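You operate a simulated robot arm through the tools that you are given. There is no shell and no other tool.

You run a simulated robot arm. Do the job below in one go: nothing can be reset, and whatever is moved stays where it is left.

Task
Load plate 75 into pocket 2 of the turntable and plate 62 into pocket 1.
Fine: tabs outward; end with pocket 1 at the arrow; the third plate stays where it is.

Only the result counts: the job must be done as asked and must still hold three seconds after the hand-in. Knocking over, shifting, dropping, spilling or breaking anything else fails it.

Robot
A 7-joint arm with a two-finger parallel gripper, fixed in place. Base frame: the origin is at the foot of the arm, x ahead of it, y to its left, z up. Units: m, degrees, N and s.
With the tool pointing down near the work surface it reaches from about 0.1 to 0.64 m from the base axis. Its first joint turns from -66.0 to 66.0 degrees. Payload 1.57 kg.
Tool frame: the origin (TCP) lies between the finger pads and is the grasp point; the fingertips stand 0.03 m ahead of it; z points along the fingers, y is the line along which they close. The gripper opens to 0.08 m. The fingers are 0.017 m wide and 0.012 m thick; the gripper's body (0.04 by 0.082 m) begins 0.08 m behind the TCP.
Orientation is that of the tool frame in the base frame, as [roll, pitch, yaw] about the fixed x, y, z axes, in that order (R = Rz(yaw) Ry(pitch) Rx(roll)). With the fingers straight down and closing along the base's y, the tool's x points along the base's -x, its y along +y and its z along -z.

Tools
- The arm moves only by the tool servo_tool. Its argument "plan" is text: rows parted by semicolons, each of 7 numbers parted by spaces: the shift along the tool's x, y, z in units of 30 mm (1.0 is 30 mm), then the turn, a rotation vector about the tool's x, y, z in units of 6 degrees (1.0 is 6 degrees), then the closure, from 0 (fully open) to 1 (shut). In form: x y z wx wy wz gripper; .... A call has 1 to 20 rows; each row shifts and turns the commanded pose from where the row before left it, along the tool's axes as they then stand. A call with a number of a shift or a turn outside -1 to 1 is refused whole. Rows are played at 5 a second. More than 0.05 m and 8.6 degrees between two rows, or a gripper value outside its range, and nothing of the call is played. A pose out of reach is approached as far as the arm can. The call stops where the force on the tool passes 40 N (or 10 N more than at its start, if that is more) or the arm is blocked; 0.2 s more then pass. Each finger travels about 0.072 m/s and halts on what it meets, pressing with about 42 N; the grip force reading is that of the motor and also rises with nothing between the fingers. The clock runs only during rows and for 0.2 s after the last one: add rows that do not move to give the fingers time. It gives the time, the measured TCP pose, the force on the tool (base axes), the opening and the grip force at its end, in the units of the frame above (readings bear some noise), with the torque about the TCP (base axes, N m) and any sound that the robot's microphone picked up, and new pictures: "show" is both (left out), scene, wrist or none.
- Cameras (640 x 400 px; columns grow to the right, rows downward): "scene" is fixed at [0.0654, 0.4401, 1.4238]; the picture's right is [-0.68, -0.73, 0.00], its down [-0.43, 0.40, -0.81] and it looks along [0.59, -0.55, -0.59] (base axes); focal length 305 px, centre (320, 200). "wrist" rides on the gripper at [0.072, -0.007, -0.122] in the tool frame; the picture's right is [0.09, 1.00, 0.00], its down [-0.84, 0.08, -0.54] and it looks along [-0.54, 0.05, 0.84] (tool axes); focal length 238 px, centre (320, 200). There is no depth. A picture from a camera that has moved, and an enlarged one, comes with that camera's place and axes in the base frame and with its lens.
- enlarge(camera, box): a new picture of the part [left, top, right, bottom] of that camera's present view, enlarged. No time passes.
- sign_off(): hands the job in; it is judged then, once.

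Nothing tells you positions but the pictures and the camera data. Unless the task says otherwise, let go and move clear before handing in.

The tools are called after "Request:" as name(argument=value, ...) on one line, values as JSON. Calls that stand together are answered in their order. servo_tool: Moves the arm, as the interface text tells. Its arguments: {"type":"object","properties":{"plan":{"type":"string"},"show":{"type":"string","enum":["both","scene","wrist","none"]}},"required":["plan"]} The other tools are called the same way: enlarge (camera, box) takes an enlarged picture of a part of a camera's view; sign_off () hands the job in.

At the start:

```text
t: 0.0
eef_pos: [0.3719, -0.1148, 1.2285]
orientation: [-179.9, 0.0, 180.0]
force: [0.5, 0.5, 0.6]
moment: [-0.02, 0.01, -0.03]
gripper_width: 0.0799
gripper_force: 0.0
```

scene: 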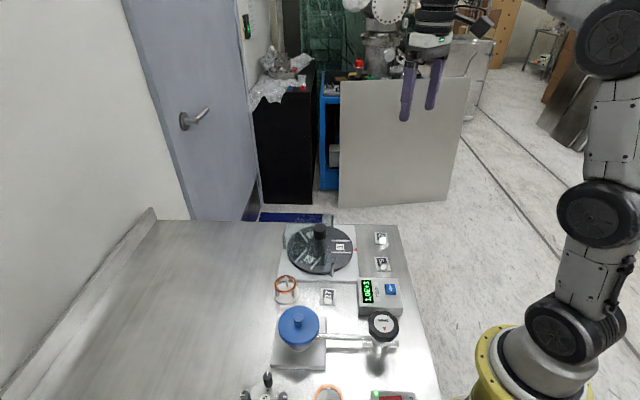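
wrist: 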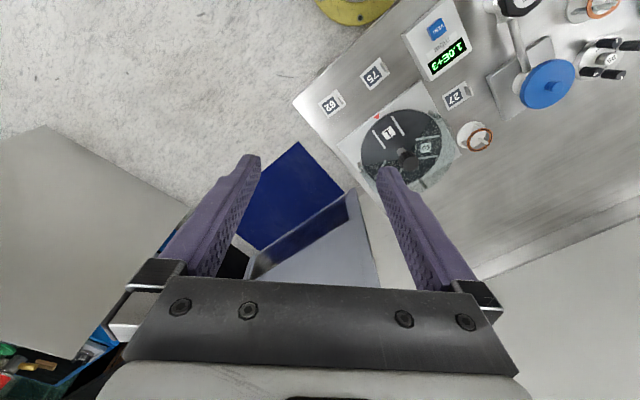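

I see a turntable with pockets and three small plates (62, 75, 27) on a table. I'll enlarge both views to find details before moving.

Request:
enlarge(camera="scene", box=[260, 210, 420, 310])

Request:
enlarge(camera="wrist", box=[300, 50, 500, 200])

Request:
enlarge(camera="scene", box=[230, 280, 430, 400])

```text
4.00 times, centred on (340, 260) of scene
camera zoom: at [0.0654, 0.4401, 1.4238], right [-0.68, -0.73, 0.0], down [-0.43, 0.4, -0.81], along [0.59, -0.55, -0.59], focal length 1221 px, centre (240, -40)
```

zoom: 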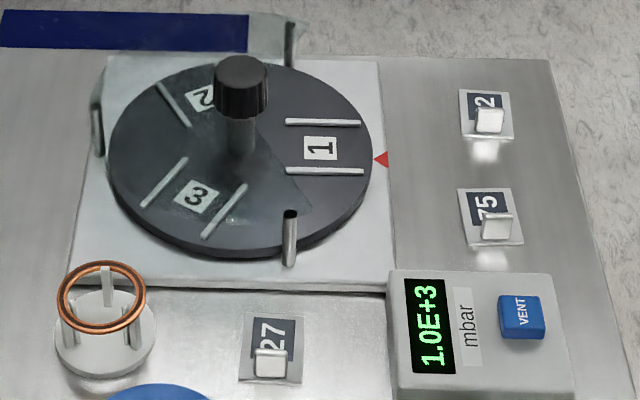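

```text
2.67 times, centred on (400, 125) of wrist
camera zoom: at [0.2989, -0.1216, 1.3501], right [-0.09, 1.0, 0.0], down [0.84, 0.08, 0.54], along [0.54, 0.05, -0.84], focal length 636 px, centre (107, 400)
```

zoom: 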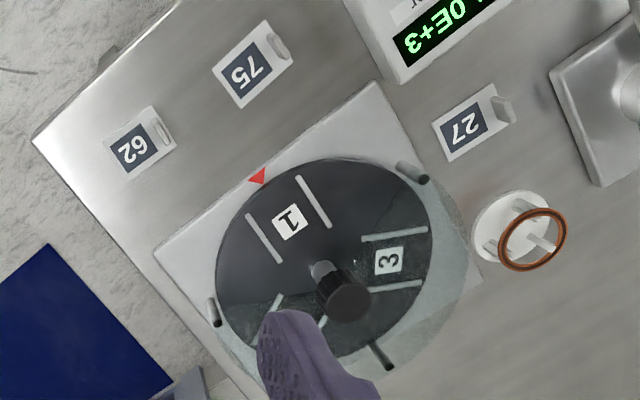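

```text
3.20 times, centred on (330, 340) of scene
camera zoom: at [0.0654, 0.4401, 1.4238], right [-0.68, -0.73, 0.0], down [-0.43, 0.4, -0.81], along [0.59, -0.55, -0.59], focal length 977 px, centre (288, -248)
```

zoom: 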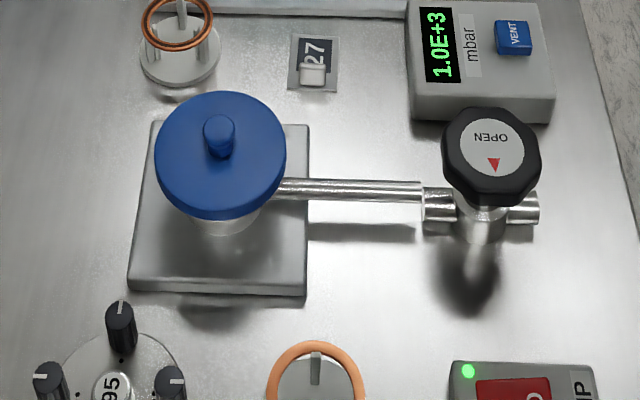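

The glass cover appears to leave only the sector at the arrow open, so I probably need to turn the table by its knob to load pocket 2. I'll move the arm lower to look closer.

Request:
servo_tool(plan="0.333 0.548 0.952 0 0 0 0;0.333 0.548 0.952 0 0 0 0;0.333 0.548 0.952 0 0 0 0;0.333 0.548 0.952 0 0 0 0;0.333 0.548 0.952 0 0 0 0;0.333 0.548 0.952 0 0 0 0;0.333 0.548 0.952 0 0 0 0;0 0 0 0 0 0 0;0 0 0 0 0 0 0")

```text
t: 2.0
eef_pos: [0.3008, -0.0001, 1.0294]
orientation: [180.0, 0.0, 179.9]
force: [-0.8, -0.6, -0.9]
moment: [0.01, 0.02, 0.0]
gripper_width: 0.0798
gripper_force: 0.0
camera wrist: at [0.2296, -0.0075, 1.1509], right [-0.09, 1.0, 0.0], down [0.84, 0.08, 0.54], along [0.54, 0.05, -0.84], focal length 238 px, centre (320, 200)
```

scene: 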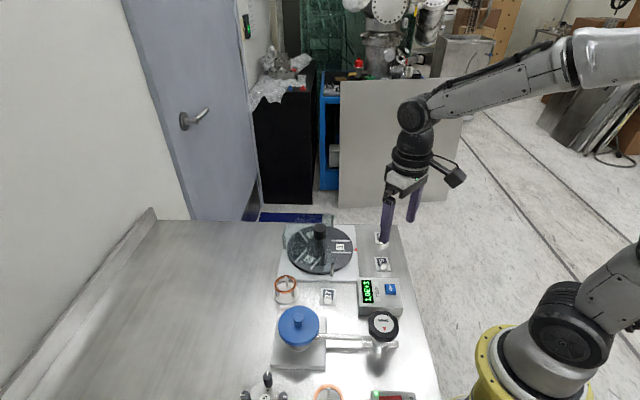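
wrist: 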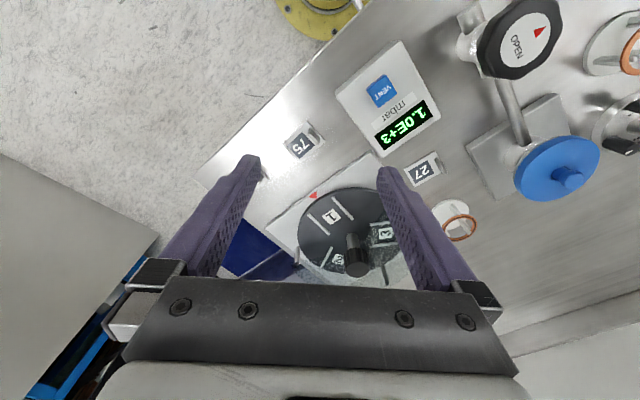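

Closer view obtained; enlarging the turntable and plates.

Request:
enlarge(camera="wrist", box=[270, 100, 470, 300])

Request:
enlarge(camera="scene", box=[270, 210, 370, 290])

Request:
enlarge(camera="scene", box=[365, 225, 405, 280])

```text
2.00 times, centred on (370, 200) of wrist
camera zoom: at [0.2296, -0.0075, 1.1509], right [-0.09, 1.0, 0.0], down [0.84, 0.08, 0.54], along [0.54, 0.05, -0.84], focal length 477 px, centre (220, 200)
```

zoom: 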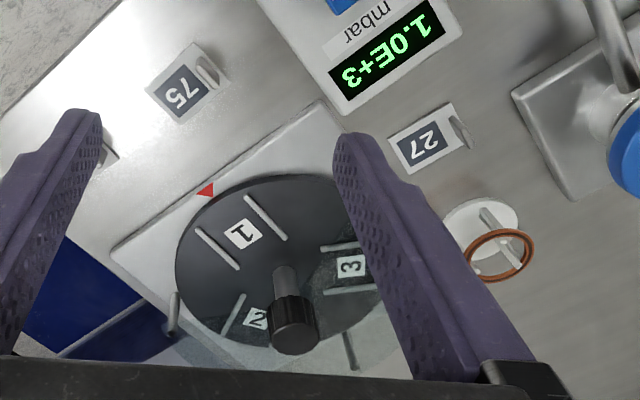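

```text
5.00 times, centred on (320, 250) of scene
camera zoom: at [0.0654, 0.4401, 1.4238], right [-0.68, -0.73, 0.0], down [-0.43, 0.4, -0.81], along [0.59, -0.55, -0.59], focal length 1527 px, centre (320, -50)
```

zoom: 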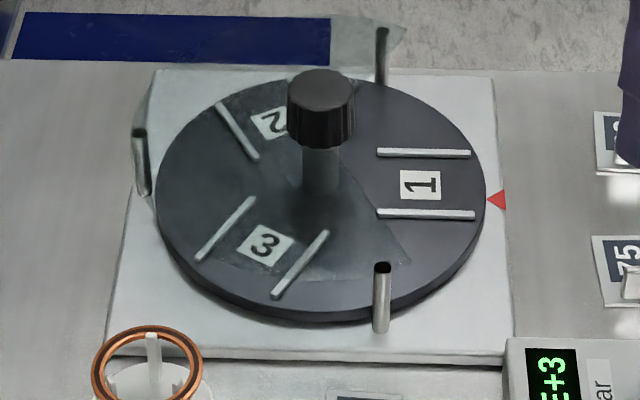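

```text
7.27 times, centred on (385, 252) of scene
camera zoom: at [0.0654, 0.4401, 1.4238], right [-0.68, -0.73, 0.0], down [-0.43, 0.4, -0.81], along [0.59, -0.55, -0.59], focal length 2220 px, centre (-153, -182)
```

zoom: 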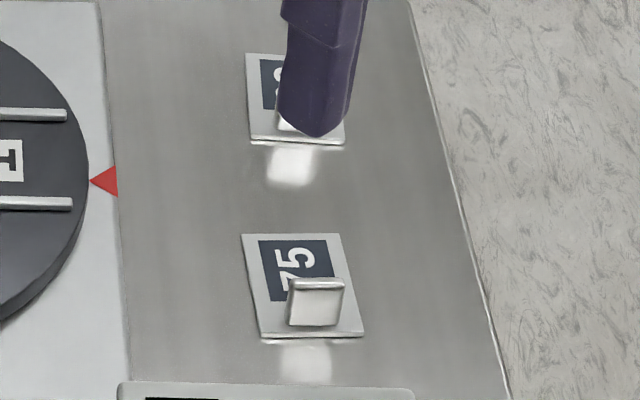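

Estimates so far: table z≈0.85, disc centre ≈(0.470, 0.064), arrow direction ≈-133°, plate 75 centre ≈(0.337,-0.023), with its tab toward ≈137°. The cover has a wedge opening at the arrow, at about z 0.905, and pocket 2 lies 120° counterclockwise from pocket 1. I'll test wrist rotation over plate 75 and look closely.

Request:
servo_tool(plan="-0.7 -0.37 1 0 0 0 0;0 0 0 0 0 -0.973 0;0 0 0 0 0 -0.973 0;0 0 0 0 0 -0.973 0;0 0 0 0 0 -0.973 0;0 0 0 0 0 -0.973 0;0 0 0 0 0 -0.973 0;0 0 0 0 0 -0.973 0;0 0 0 0 0 -0.973 0;0 0 0 0 0 0 0;0 0 0 0 0 0 0")

```text
t: 4.4
eef_pos: [0.3225, -0.0097, 0.9973]
orientation: [-180.0, 0.0, -133.2]
force: [-1.1, 0.7, 0.5]
moment: [-0.01, -0.02, 0.0]
gripper_width: 0.0801
gripper_force: 0.0
camera wrist: at [0.2777, -0.0681, 1.1196], right [-0.79, 0.61, 0.0], down [0.52, 0.66, 0.54], along [0.33, 0.43, -0.84], focal length 238 px, centre (320, 200)
```

scene: 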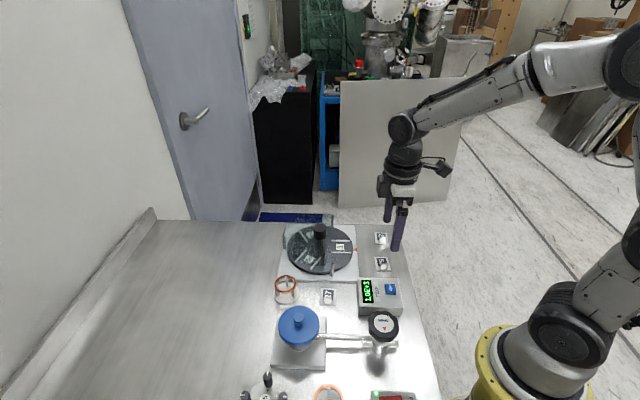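
wrist: 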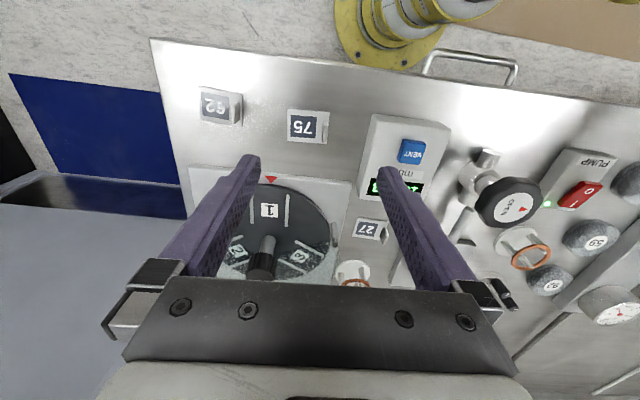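

The plates now look square to the view. Enlarging to refine positions.

Request:
enlarge(camera="wrist", box=[180, 70, 400, 210])

Request:
enlarge(camera="wrist", box=[200, 160, 400, 290])

Request:
enlarge(camera="wrist", box=[270, 95, 350, 145])

Request:
enlarge(camera="scene", box=[365, 225, 405, 280])

```text
2.86 times, centred on (290, 140) of wrist
camera zoom: at [0.2777, -0.0681, 1.1196], right [-0.79, 0.61, 0.0], down [0.52, 0.66, 0.54], along [0.33, 0.43, -0.84], focal length 681 px, centre (406, 371)
```

zoom: 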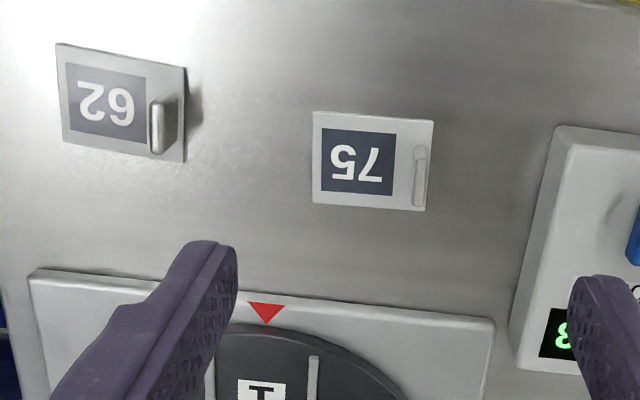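

```text
3.08 times, centred on (300, 225) of wrist
camera zoom: at [0.2777, -0.0681, 1.1196], right [-0.79, 0.61, 0.0], down [0.52, 0.66, 0.54], along [0.33, 0.43, -0.84], focal length 733 px, centre (382, 123)
```

zoom: 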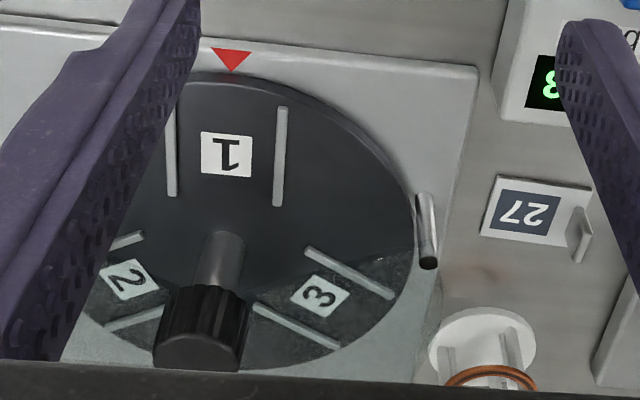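

```text
8.00 times, centred on (310, 120) of wrist
camera zoom: at [0.2777, -0.0681, 1.1196], right [-0.79, 0.61, 0.0], down [0.52, 0.66, 0.54], along [0.33, 0.43, -0.84], focal length 1907 px, centre (400, 840)
```

zoom: 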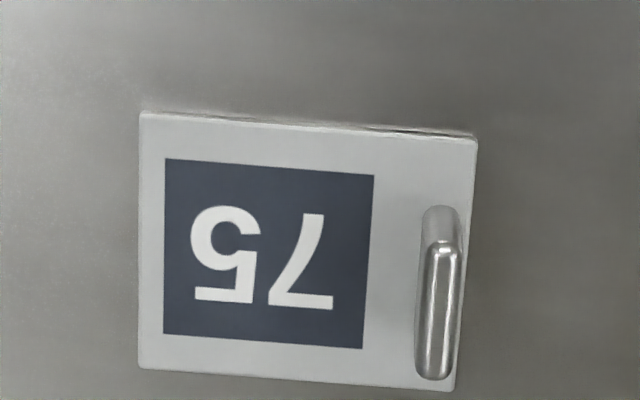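

```text
7.27 times, centred on (385, 252) of scene
camera zoom: at [0.0654, 0.4401, 1.4238], right [-0.68, -0.73, 0.0], down [-0.43, 0.4, -0.81], along [0.59, -0.55, -0.59], focal length 2220 px, centre (-153, -182)
```

zoom: 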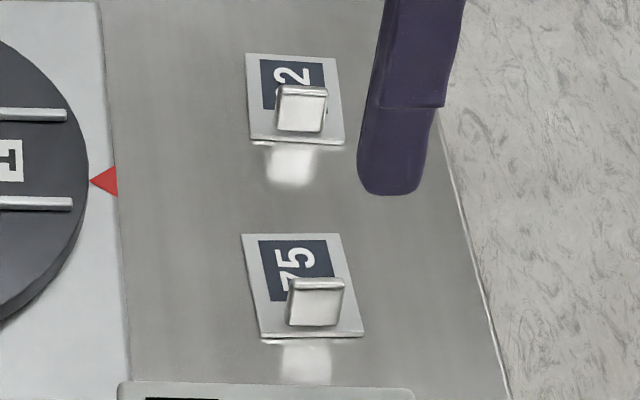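

The geometry agrees between the two views: disc centre ≈(0.470, 0.065), pocket 1 axis ≈-135°, plate 75's tab at ≈137°. Next I'll go above the knob to check its alignment.

Request:
servo_tool(plan="-0.8645 -0.312 -0.167 0 0 0 0;-0.8645 -0.312 -0.167 0 0 0 0;-0.8645 -0.312 -0.167 0 0 0 0;-0.8645 -0.312 -0.167 0 0 0 0;-0.8645 -0.312 -0.167 0 0 0 0;-0.8645 -0.312 -0.167 0 0 0 0;0 0 0 0 0 -0.733 0;0 0 0 0 0 -0.733 0;0 0 0 0 0 -0.733 0;0 0 0 0 0 0 0;0 0 0 0 0 0 0")

```text
t: 6.8
eef_pos: [0.47, 0.0647, 1.0277]
orientation: [180.0, 0.0, -120.1]
force: [-0.4, -0.3, 0.3]
moment: [0.02, -0.02, -0.02]
gripper_width: 0.08
gripper_force: 0.0
camera wrist: at [0.4389, -0.0021, 1.1501], right [-0.91, 0.42, 0.0], down [0.35, 0.76, 0.54], along [0.23, 0.49, -0.84], focal length 238 px, centre (320, 200)
```

scene: 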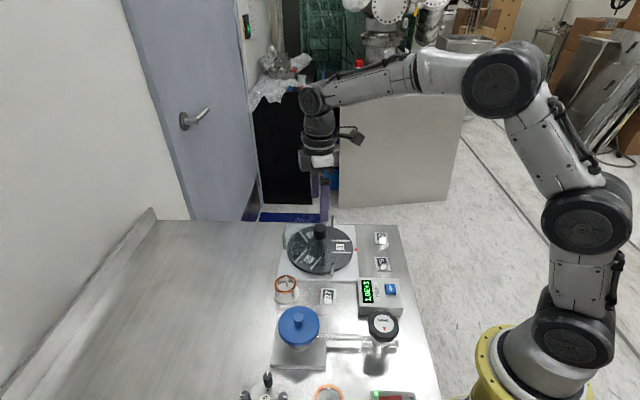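
wrist: 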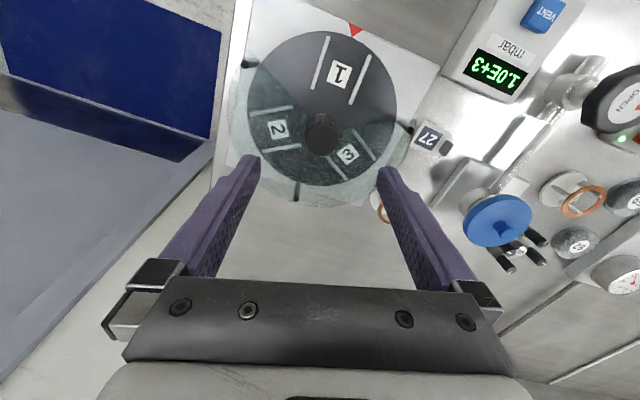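

Request:
enlarge(camera="wrist", box=[220, 10, 420, 210])

Request:
enlarge(camera="scene", box=[280, 140, 380, 280])

```text
2.00 times, centred on (320, 110) of wrist
camera zoom: at [0.4389, -0.0021, 1.1501], right [-0.91, 0.42, 0.0], down [0.35, 0.76, 0.54], along [0.23, 0.49, -0.84], focal length 477 px, centre (320, 380)
```

zoom: 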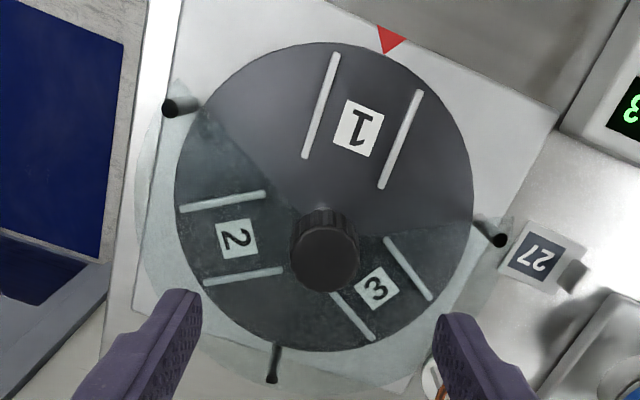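

```text
2.86 times, centred on (330, 210) of scene
camera zoom: at [0.0654, 0.4401, 1.4238], right [-0.68, -0.73, 0.0], down [-0.43, 0.4, -0.81], along [0.59, -0.55, -0.59], focal length 872 px, centre (291, 171)
```

zoom: 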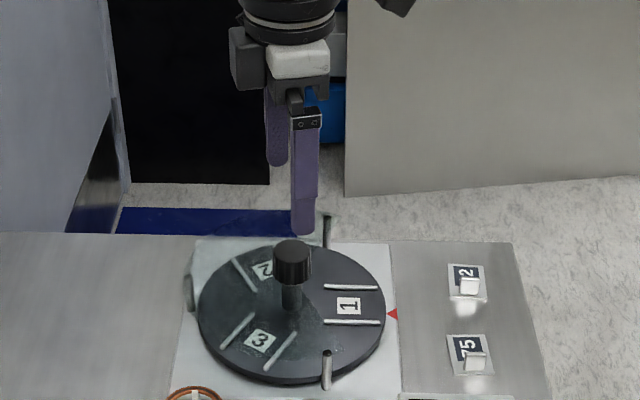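

Excellent view: the cover is a clear plate on posts with a wedge cut at the arrow, and the knob is at ≈(0.468, 0.064). I'll descend to just above the knob and check centring.

Request:
servo_tool(plan="0.053 0.045 0.878 0 0 0 0;0 0 0.878 0 0 0 0;0 0 0 0 0 0 0;0 0 0 0 0 0 0")

Request:
enlarge(camera="wrist", box=[220, 50, 420, 200])

Request:
enlarge(camera="scene", box=[280, 190, 380, 280])

```text
t: 7.8
eef_pos: [0.4668, 0.063, 0.9753]
orientation: [-180.0, 0.0, -120.1]
force: [0.1, 0.4, 0.8]
moment: [-0.01, -0.01, -0.01]
gripper_width: 0.08
gripper_force: 0.0
camera wrist: at [0.4365, -0.0028, 1.0968], right [-0.91, 0.42, 0.0], down [0.35, 0.76, 0.54], along [0.23, 0.49, -0.84], focal length 238 px, centre (320, 200)
```

scene: 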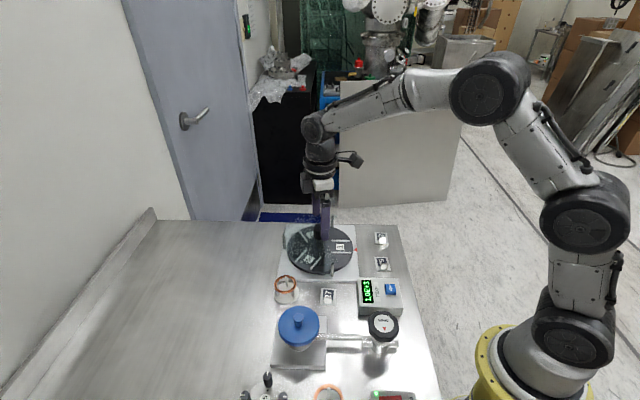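
wrist: 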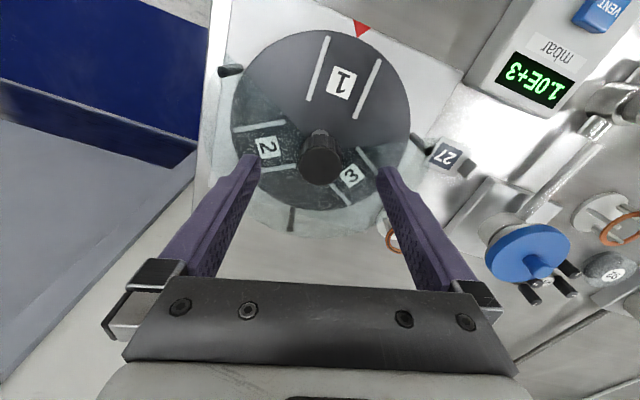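

```text
2.67 times, centred on (320, 125) of wrist
camera zoom: at [0.4365, -0.0028, 1.0968], right [-0.91, 0.42, 0.0], down [0.35, 0.76, 0.54], along [0.23, 0.49, -0.84], focal length 636 px, centre (320, 400)
```

zoom: 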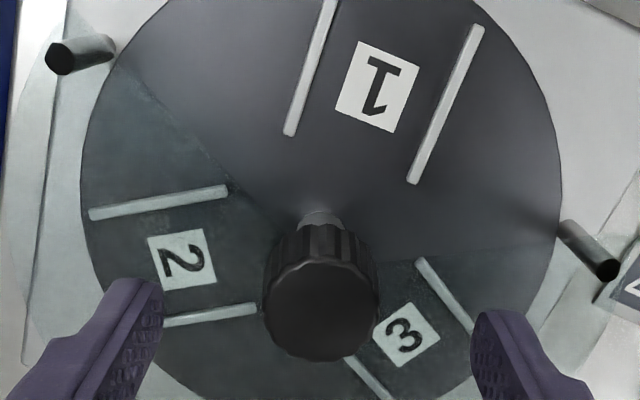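

```text
4.44 times, centred on (330, 235) of scene
camera zoom: at [0.0654, 0.4401, 1.4238], right [-0.68, -0.73, 0.0], down [-0.43, 0.4, -0.81], along [0.59, -0.55, -0.59], focal length 1357 px, centre (276, 44)
```

zoom: 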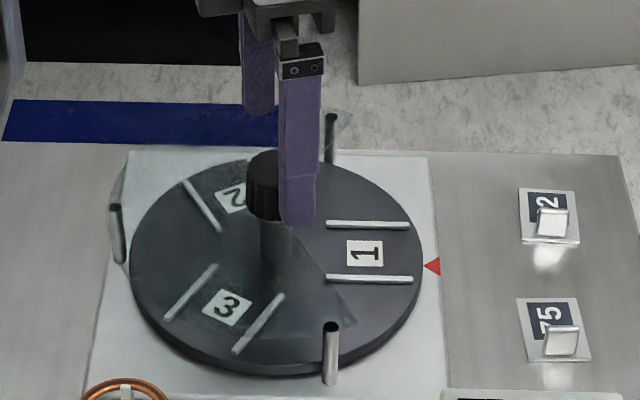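

Knob and fingers are aligned to within about 1 mm. Descending so the tips stay above the cover, then gripping the knob.

Request:
servo_tool(plan="0 0 0.777 0 0 0 0;0 0 0 0 0 0 0;0 0 0 0 0 0 1;0 0 0 0 0 0 1;0 0 0 0 0 0 1;0 0 0 0 0 0 1")

Request:
enlarge(camera="scene", box=[280, 190, 380, 280])

```text
t: 9.2
eef_pos: [0.4675, 0.0639, 0.9497]
orientation: [179.9, 0.0, -120.0]
force: [-2.8, 1.9, -0.8]
moment: [0.13, -0.13, -0.08]
gripper_width: 0.0336
gripper_force: 41.7
camera wrist: at [0.4364, -0.0028, 1.0719], right [-0.91, 0.42, 0.0], down [0.35, 0.76, 0.54], along [0.23, 0.49, -0.84], focal length 238 px, centre (320, 200)
```

scene: 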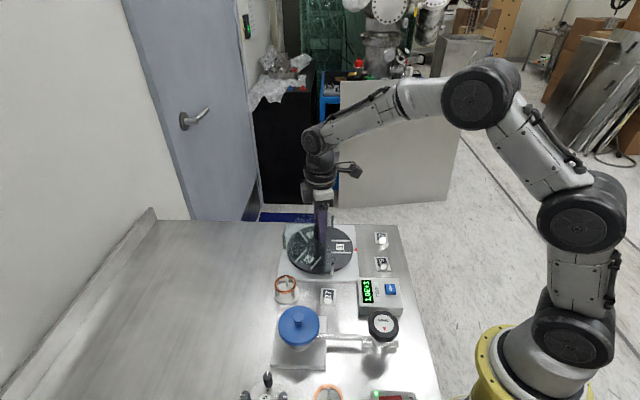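
wrist: 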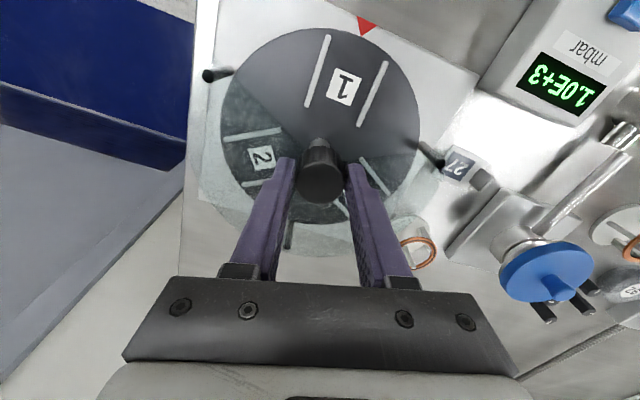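

```text
4.44 times, centred on (330, 235) of scene
camera zoom: at [0.0653, 0.4402, 1.4238], right [-0.68, -0.73, 0.0], down [-0.43, 0.4, -0.81], along [0.59, -0.55, -0.59], focal length 1357 px, centre (276, 44)
```

zoom: 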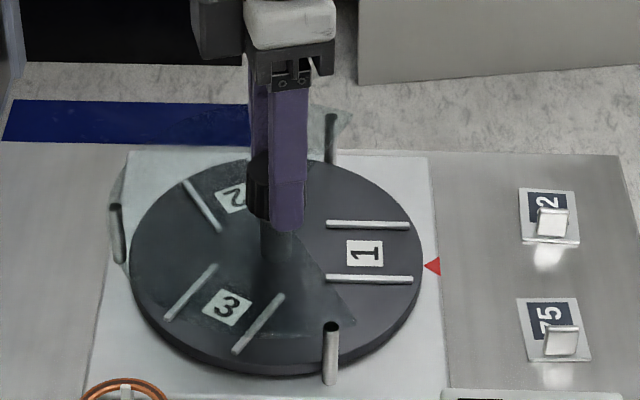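

Knob gripped with small forces. I'll turn clockwise (seen from above) 30° as a first test.

Request:
servo_tool(plan="0 0 0 0 0 1 1;0 0 0 0 0 1 1;0 0 0 0 0 1 1;0 0 0 0 0 1 1;0 0 0 0 0 1 1;0 0 0 0 0 0 1")

Request:
enlarge(camera="scene", box=[280, 190, 380, 280])

```text
t: 10.6
eef_pos: [0.4656, 0.064, 0.9488]
orientation: [179.9, -0.2, -150.1]
force: [-3.9, 12.6, -21.3]
moment: [0.4, -0.73, 0.0]
gripper_width: 0.0334
gripper_force: 41.8
camera wrist: at [0.4079, 0.0213, 1.0721], right [-0.58, 0.82, 0.0], down [0.69, 0.48, 0.54], along [0.44, 0.31, -0.84], focal length 238 px, centre (320, 200)
```

scene: 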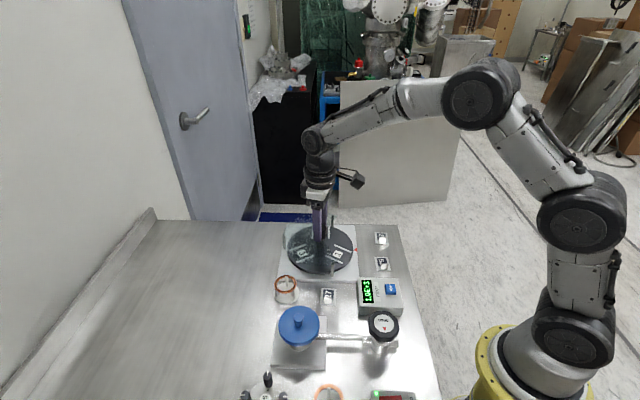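
wrist: 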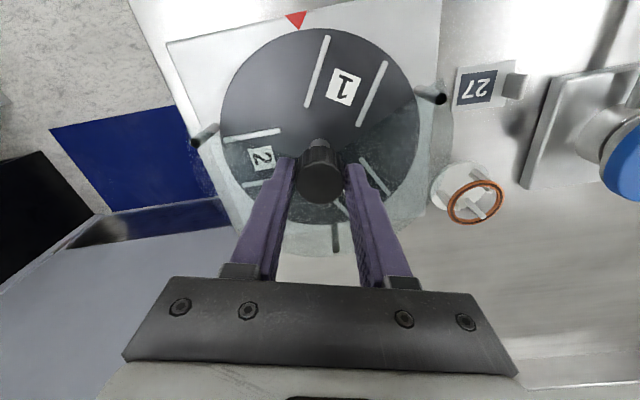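

```text
4.44 times, centred on (330, 235) of scene
camera zoom: at [0.0656, 0.4405, 1.4236], right [-0.68, -0.73, 0.0], down [-0.43, 0.4, -0.81], along [0.59, -0.55, -0.59], focal length 1357 px, centre (276, 44)
```

zoom: 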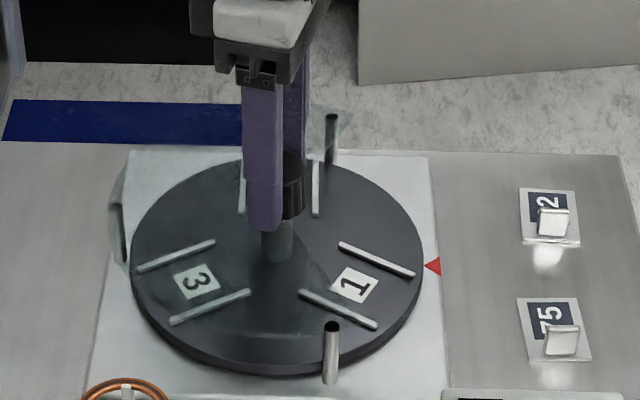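

The disc turned with the knob. Some force has built up, so I'll check the settled value before continuing.

Request:
servo_tool(plan="0 0 0 0 0 0 1;0 0 0 0 0 0 1", show="none")

```text
t: 11.2
eef_pos: [0.467, 0.064, 0.95]
orientation: [179.9, -0.2, -150.1]
force: [-3.4, 16.4, -25.3]
moment: [0.26, -0.43, 0.01]
gripper_width: 0.0336
gripper_force: 41.8
```

Request:
servo_tool(plan="-0.008 0.014 0.03 0 0 0 1;0 0 0 0 0 0 1", show="none")

```text
t: 11.8
eef_pos: [0.4661, 0.063, 0.9502]
orientation: [179.9, -0.3, -150.1]
force: [-6.5, 15.7, -18.9]
moment: [0.07, 0.25, -0.04]
gripper_width: 0.0335
gripper_force: 41.6
```

Request:
servo_tool(plan="0 0 0.03 0 0 0.75 1;0 0 0.03 0 0 0.75 1;0 0 0.02 0 0 0.75 1;0 0 0 0 0 0.75 1;0 0 0 0 0 0 1", show="none")

```text
t: 13.0
eef_pos: [0.4668, 0.0622, 0.9501]
orientation: [180.0, -0.1, -168.3]
force: [-18.0, 14.8, 1.9]
moment: [0.15, 0.57, 0.01]
gripper_width: 0.0335
gripper_force: 41.5
```

Request:
servo_tool(plan="0.021 0.031 0 0 0 0 1;0 0 0 0 0 0 1", show="none")

```text
t: 13.6
eef_pos: [0.4654, 0.0638, 0.9493]
orientation: [179.9, 0.0, -168.1]
force: [-10.5, 6.8, 7.2]
moment: [0.31, 1.23, -0.04]
gripper_width: 0.0333
gripper_force: 40.6
```

Request:
servo_tool(plan="0.022 0.022 -0.02 0 0 0.8 1;0 0 0 0 0 0.8 1;0 0 0 0 0 0.8 1;0 0 0 0 0 0 1", show="none")

```text
t: 14.6
eef_pos: [0.4663, 0.0634, 0.9496]
orientation: [-179.9, 0.0, 177.6]
force: [-5.3, -2.7, 1.7]
moment: [-0.2, -0.55, -0.04]
gripper_width: 0.0335
gripper_force: 41.4
```

Request:
servo_tool(plan="0.01 0 0 0 0 0.9 1;0 0 0 0 0 0.9 1;0 0 0 0 0 0.9 1;0 0 0 0 0 0.9 1;0 0 0 0 0 0 1")

```text
t: 15.8
eef_pos: [0.4668, 0.0635, 0.9501]
orientation: [-180.0, 0.1, 155.7]
force: [2.7, -9.8, 3.3]
moment: [-0.47, -0.01, -0.04]
gripper_width: 0.0332
gripper_force: 41.2
camera wrist: at [0.3978, 0.0867, 1.0718], right [0.32, 0.95, 0.0], down [0.79, -0.27, 0.54], along [0.51, -0.18, -0.84], focal length 238 px, centre (320, 200)
```

scene: 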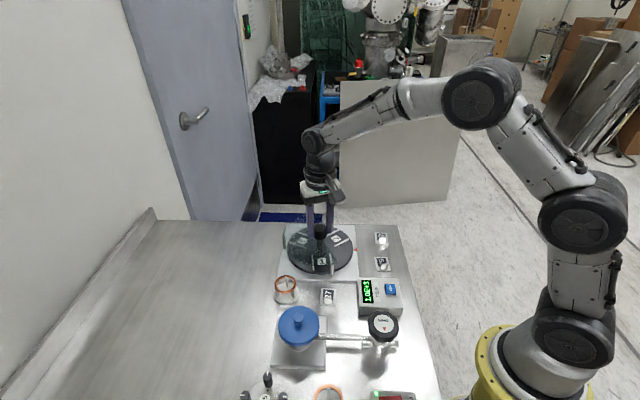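
wrist: 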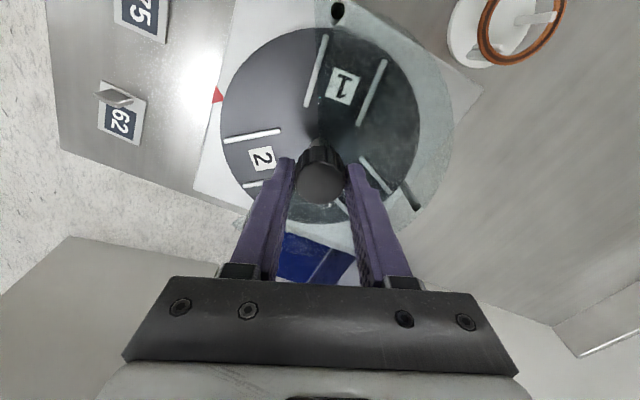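

Request:
servo_tool(plan="-0.012 -0.027 -0.01 0 0 0.85 1;0 0 0 0 0 0.85 1;0 0 0 0 0 0.85 1;0 0 0 0 0 0 1", show="none")

```text
t: 16.8
eef_pos: [0.4668, 0.0636, 0.9509]
orientation: [179.8, 0.0, 140.5]
force: [10.2, -3.2, 5.2]
moment: [-0.09, 0.06, -0.05]
gripper_width: 0.0333
gripper_force: 40.7
```

Request:
servo_tool(plan="-0.02 0.017 -0.01 0 0 0.854 1;0 0 0 0 0 0.854 1;0 0 0 0 0 0.854 1;0 0 0 0 0 0.854 1;0 0 0 0 0 0 1")

Request:
enlarge(camera="scene", box=[280, 190, 380, 280])

Request:
enlarge(camera="wrist", box=[180, 10, 440, 210])

```text
t: 18.0
eef_pos: [0.4669, 0.0636, 0.9496]
orientation: [179.9, 0.0, 120.1]
force: [2.9, 1.1, 7.2]
moment: [-0.48, -0.2, -0.07]
gripper_width: 0.0333
gripper_force: 41.3
camera wrist: at [0.4248, 0.1224, 1.0719], right [0.82, 0.58, 0.0], down [0.49, -0.69, 0.54], along [0.31, -0.44, -0.84], focal length 238 px, centre (320, 200)
```

scene: 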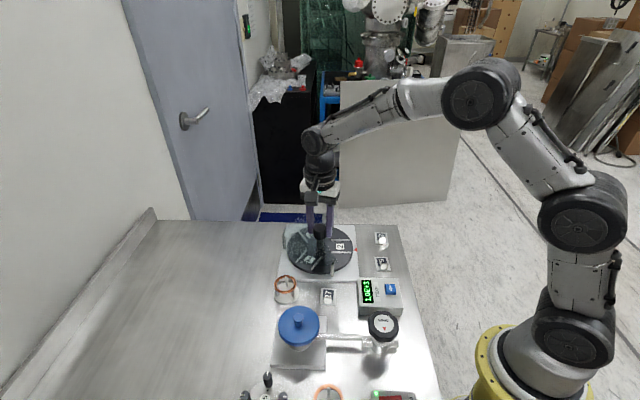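
wrist: 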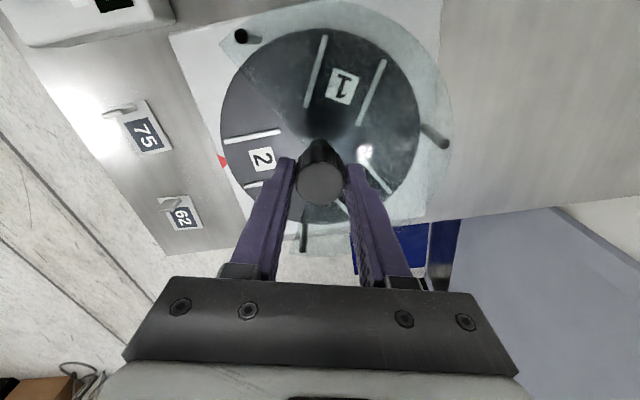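

```text
4.44 times, centred on (330, 235) of scene
camera zoom: at [0.0653, 0.4401, 1.4238], right [-0.68, -0.73, 0.0], down [-0.43, 0.4, -0.81], along [0.59, -0.55, -0.59], focal length 1357 px, centre (276, 44)
```

zoom: 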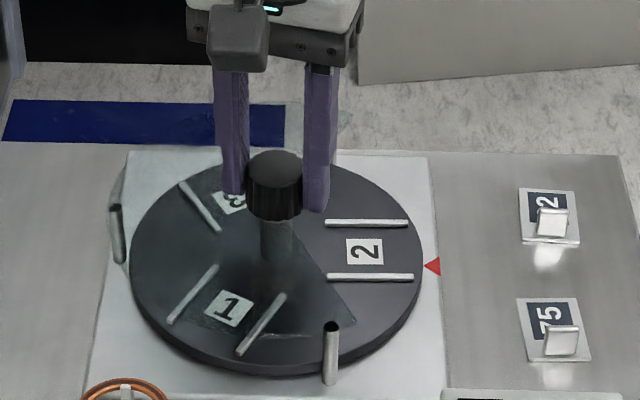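

```text
2.00 times, centred on (310, 110) of wrist
camera zoom: at [0.4248, 0.1224, 1.0719], right [0.82, 0.58, 0.0], down [0.49, -0.69, 0.54], along [0.31, -0.44, -0.84], focal length 477 px, centre (340, 380)
```

zoom: 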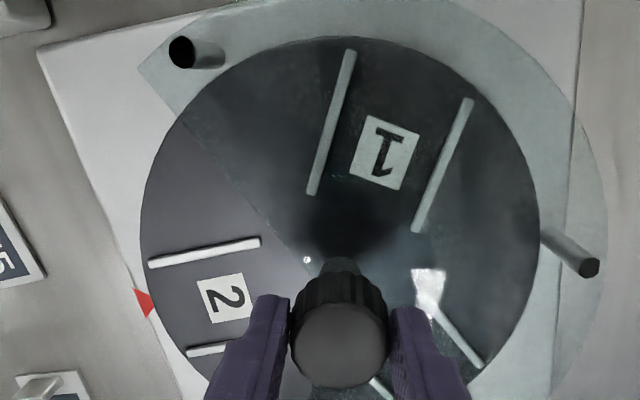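

Pocket 2 is now at the arrow. I'll release the knob and rise.

Request:
servo_tool(plan="0 0 0 0 0 0 0;0 0 0 0 0 0 0;0 0 0 0 0 0 0;0 0 0 0 0 0 0;0 0 -1 0 0 0 0;0 0 -1 0 0 0 0;0 0 -1 0 0 0 0;0 0 0 0 0 0 0")

Request:
enlarge(camera="scene", box=[280, 190, 380, 280])

Request:
enlarge(camera="wrist", box=[180, 10, 440, 210])

```text
t: 19.8
eef_pos: [0.4659, 0.0631, 1.0411]
orientation: [180.0, 0.0, 120.2]
force: [0.9, -0.3, -0.2]
moment: [0.0, 0.03, 0.02]
gripper_width: 0.0799
gripper_force: 0.1
camera wrist: at [0.4238, 0.1214, 1.1628], right [0.81, 0.58, 0.0], down [0.49, -0.68, 0.54], along [0.31, -0.44, -0.84], focal length 238 px, centre (320, 200)
```

scene: 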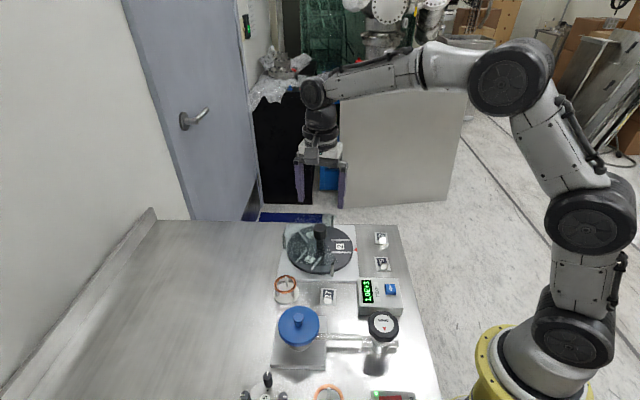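
wrist: 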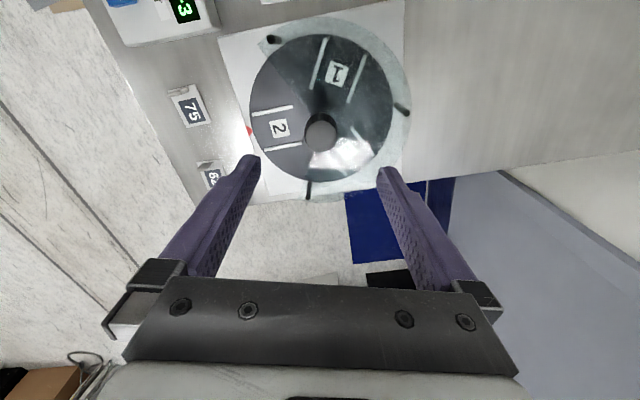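

```text
4.44 times, centred on (330, 235) of scene
camera zoom: at [0.0654, 0.4401, 1.4238], right [-0.68, -0.73, 0.0], down [-0.43, 0.4, -0.81], along [0.59, -0.55, -0.59], focal length 1357 px, centre (276, 44)
```

zoom: 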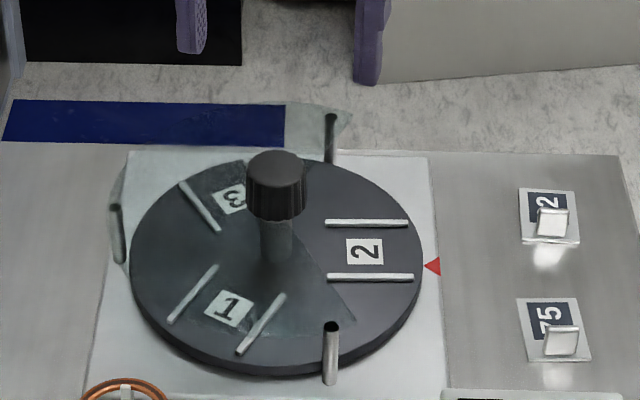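

```text
2.00 times, centred on (310, 110) of wrist
camera zoom: at [0.4238, 0.1214, 1.1628], right [0.81, 0.58, 0.0], down [0.49, -0.68, 0.54], along [0.31, -0.44, -0.84], focal length 477 px, centre (340, 380)
```

zoom: 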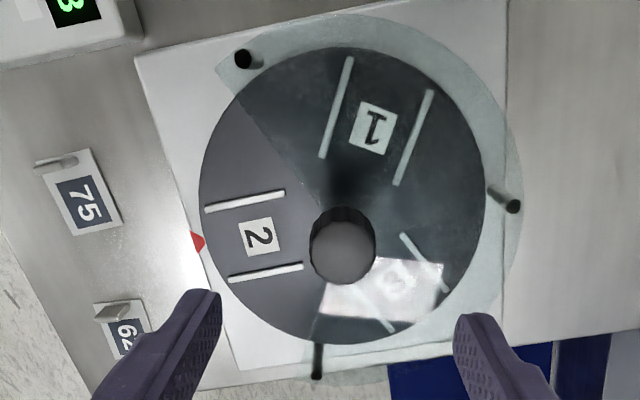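

Pocket 2 sits at about (0.430, 0.025) with rails along ≈-133.7°. Now I'll go above plate 75's tab and rotate so the fingers close across the tab, while checking that this yaw is reachable.

Request:
servo_tool(plan="0.077 -0.913 0.228 0 0 0 0;0.077 -0.913 0.228 0 0 0 0;0.077 -0.913 0.228 0 0 0 0;0.077 -0.913 0.228 0 0 0 0;0.077 -0.913 0.228 0 0 0 0;0.077 -0.913 0.228 0 0 0 0;0 0 0 0 0 0.942 0;0 0 0 0 0 0.942 0;0 0 0 0 0 0.942 0;0 0 0 0 0 0.942 0;0 0 0 0 0 0.942 0;0 0 0 0 0 0.942 0;0 0 0 0 0 0.942 0;0 0 0 0 0 0.942 0;0 0 0 0 0 0.942 0;0 0 0 0 0 0.942 0;0 0 0 0 0 0.942 0;0 0 0 0 0 0.942 0;0 0 0 0 0 0.942 0;0 0 0 0 0 0 0")

```text
t: 24.0
eef_pos: [0.3175, -0.0063, 0.9995]
orientation: [179.9, -0.1, 46.6]
force: [0.1, -0.2, -0.4]
moment: [0.03, 0.03, 0.04]
gripper_width: 0.0801
gripper_force: 0.0
camera wrist: at [0.3616, 0.0499, 1.1213], right [0.79, -0.62, 0.0], down [-0.52, -0.66, 0.54], along [-0.33, -0.43, -0.84], focal length 238 px, centre (320, 200)
```

scene: 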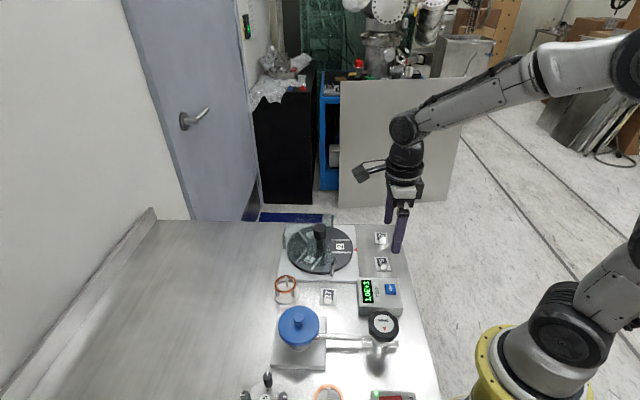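
wrist: 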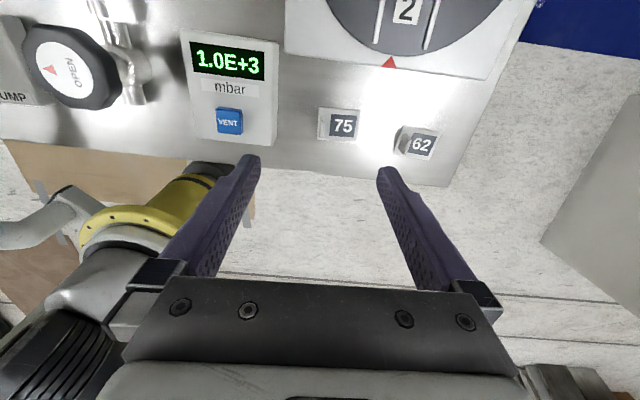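

Request:
enlarge(camera="wrist", box=[290, 90, 370, 150])

Request:
enlarge(camera="wrist", box=[200, 60, 440, 210])

```text
6.67 times, centred on (330, 120) of wrist
camera zoom: at [0.3616, 0.0499, 1.1213], right [0.79, -0.62, 0.0], down [-0.52, -0.66, 0.54], along [-0.33, -0.43, -0.84], focal length 1589 px, centre (253, 733)
```

zoom: 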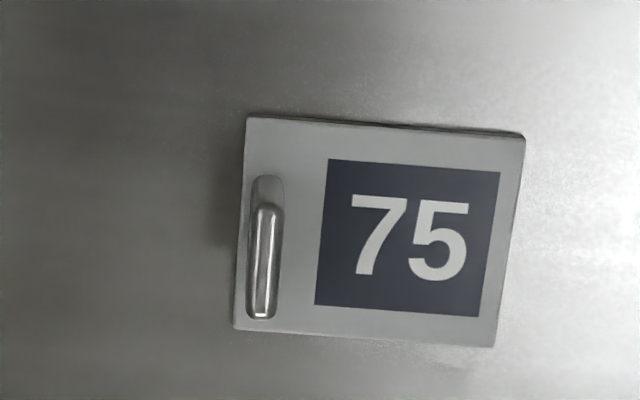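

```text
2.67 times, centred on (320, 135) of wrist
camera zoom: at [0.3616, 0.0499, 1.1213], right [0.79, -0.62, 0.0], down [-0.52, -0.66, 0.54], along [-0.33, -0.43, -0.84], focal length 636 px, centre (320, 373)
```

zoom: 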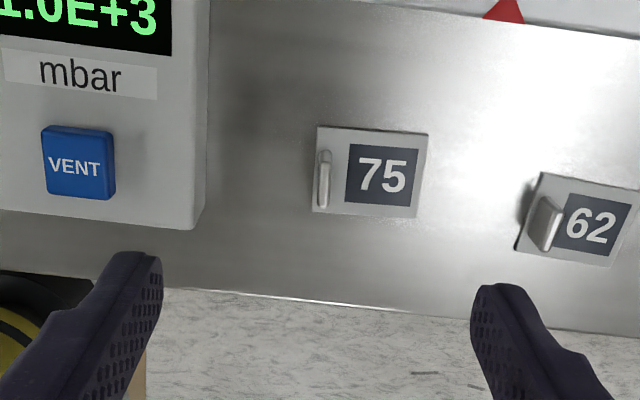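

This yaw is reachable. The gauge box is near plate 75's tab, so I'll keep the opening partial (~45 mm) and descend to just above the tab to check alignment.

Request:
servo_tool(plan="0.03 0.064 0.883 0 0 -0.15 0.44;0 0 0.883 0 0 0 0.44;0 0 0.883 0 0 0 0.44;0 0 0 0 0 0 0.44;0 0 0 0 0 0 0.44")

Request:
enlarge(camera="wrist", box=[240, 80, 400, 200])

Request:
enlarge(camera="scene", box=[350, 210, 420, 290])

```text
t: 25.2
eef_pos: [0.3189, -0.0077, 0.9194]
orientation: [-180.0, 0.0, 47.5]
force: [0.0, 0.2, 0.0]
moment: [0.01, 0.01, 0.0]
gripper_width: 0.045
gripper_force: 0.1
camera wrist: at [0.3627, 0.0498, 1.0412], right [0.8, -0.6, 0.0], down [-0.51, -0.67, 0.54], along [-0.33, -0.43, -0.84], focal length 238 px, centre (320, 200)
```

scene: 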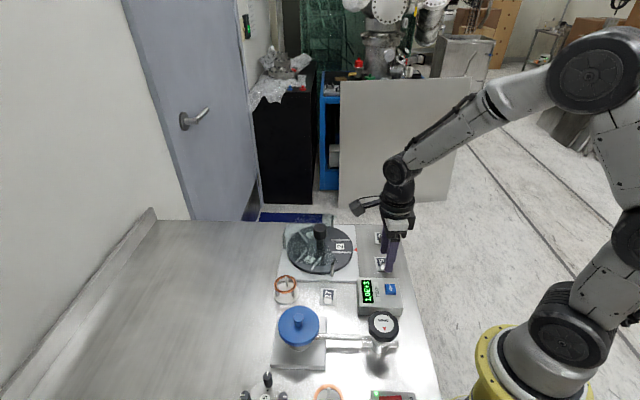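
wrist: 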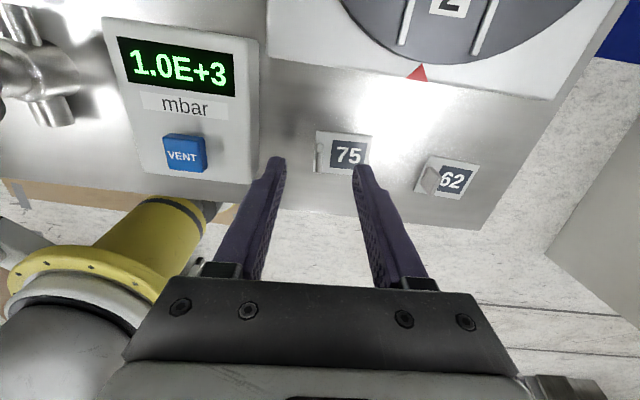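

```text
3.33 times, centred on (320, 140) of wrist
camera zoom: at [0.3627, 0.0498, 1.0412], right [0.8, -0.6, 0.0], down [-0.51, -0.67, 0.54], along [-0.33, -0.43, -0.84], focal length 794 px, centre (320, 400)
```

zoom: 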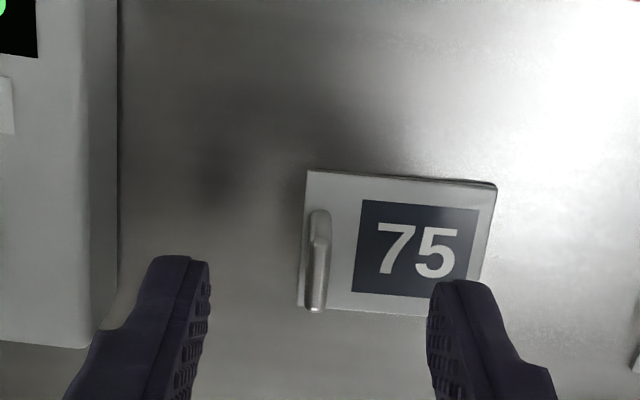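

```text
5.00 times, centred on (385, 250) of scene
camera zoom: at [0.0654, 0.4401, 1.4238], right [-0.68, -0.73, 0.0], down [-0.43, 0.4, -0.81], along [0.59, -0.55, -0.59], focal length 1527 px, centre (-5, -50)
```

zoom: 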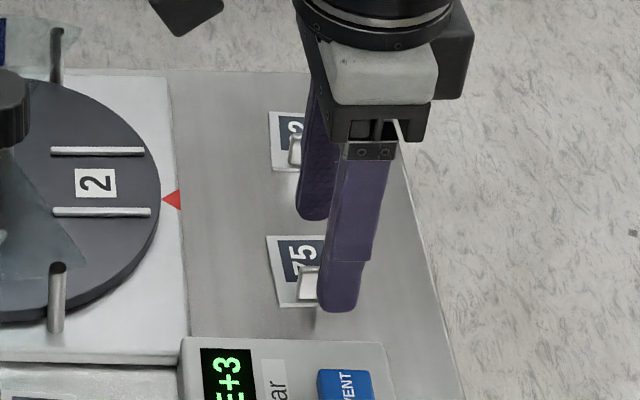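

Fingers straddle the tab well. Descending to tips ≈6 mm above the plate, then check before closing.

Request:
servo_tool(plan="0 0 0.52 0 0 0 0.44;0 0 0.52 0 0 0 0.44;0 0 0 0 0 0 0.44;0 0 0 0 0 0 0.44")

Request:
enlarge(camera="wrist", box=[240, 80, 400, 200])

Request:
enlarge(camera="scene", box=[350, 210, 420, 290])

```text
t: 26.1
eef_pos: [0.3218, -0.0089, 0.8929]
orientation: [179.5, -0.4, 47.7]
force: [-0.2, 0.5, 6.1]
moment: [-0.12, -0.06, -0.02]
gripper_width: 0.0439
gripper_force: 0.0
stopped in row 4: the force on the tool passed its limit at 42 N (the readings are from after the stop); the commanded pose is now the measured one
camera wrist: at [0.3643, 0.0489, 1.015], right [0.8, -0.6, 0.01], down [-0.51, -0.67, 0.54], along [-0.32, -0.43, -0.84], focal length 238 px, centre (320, 200)
```

scene: 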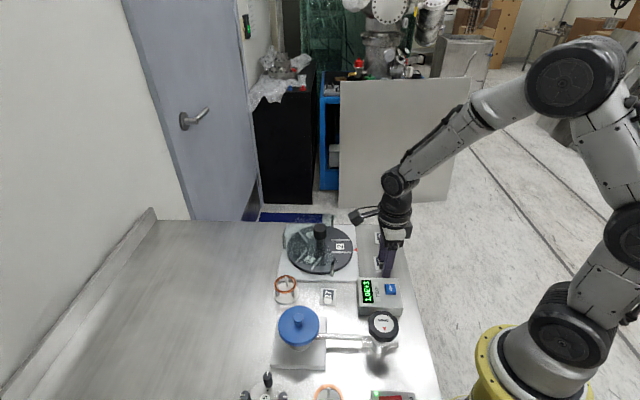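
wrist: 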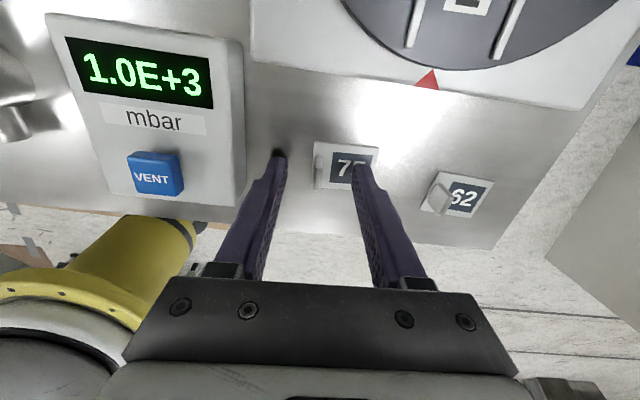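

```text
3.33 times, centred on (320, 140) of wrist
camera zoom: at [0.3643, 0.0489, 1.015], right [0.8, -0.6, 0.01], down [-0.51, -0.67, 0.54], along [-0.32, -0.43, -0.84], focal length 794 px, centre (320, 400)
```

zoom: 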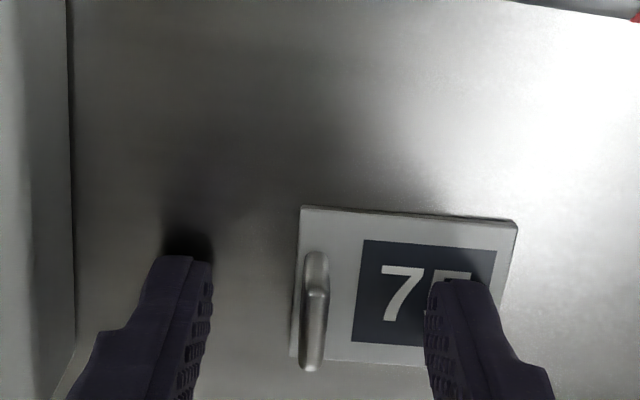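

```text
5.00 times, centred on (385, 250) of scene
camera zoom: at [0.0653, 0.4402, 1.4238], right [-0.68, -0.73, 0.0], down [-0.43, 0.4, -0.81], along [0.59, -0.55, -0.59], focal length 1527 px, centre (-5, -50)
```

zoom: 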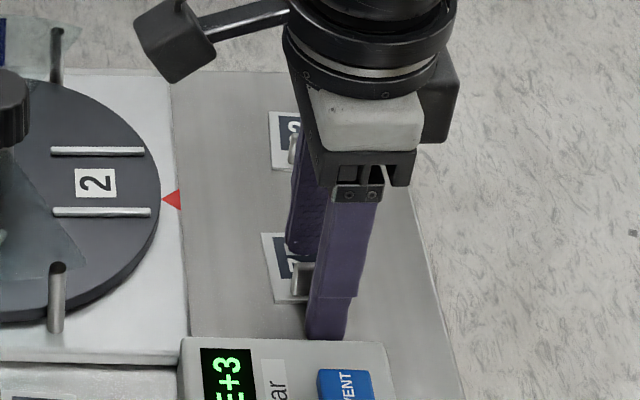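

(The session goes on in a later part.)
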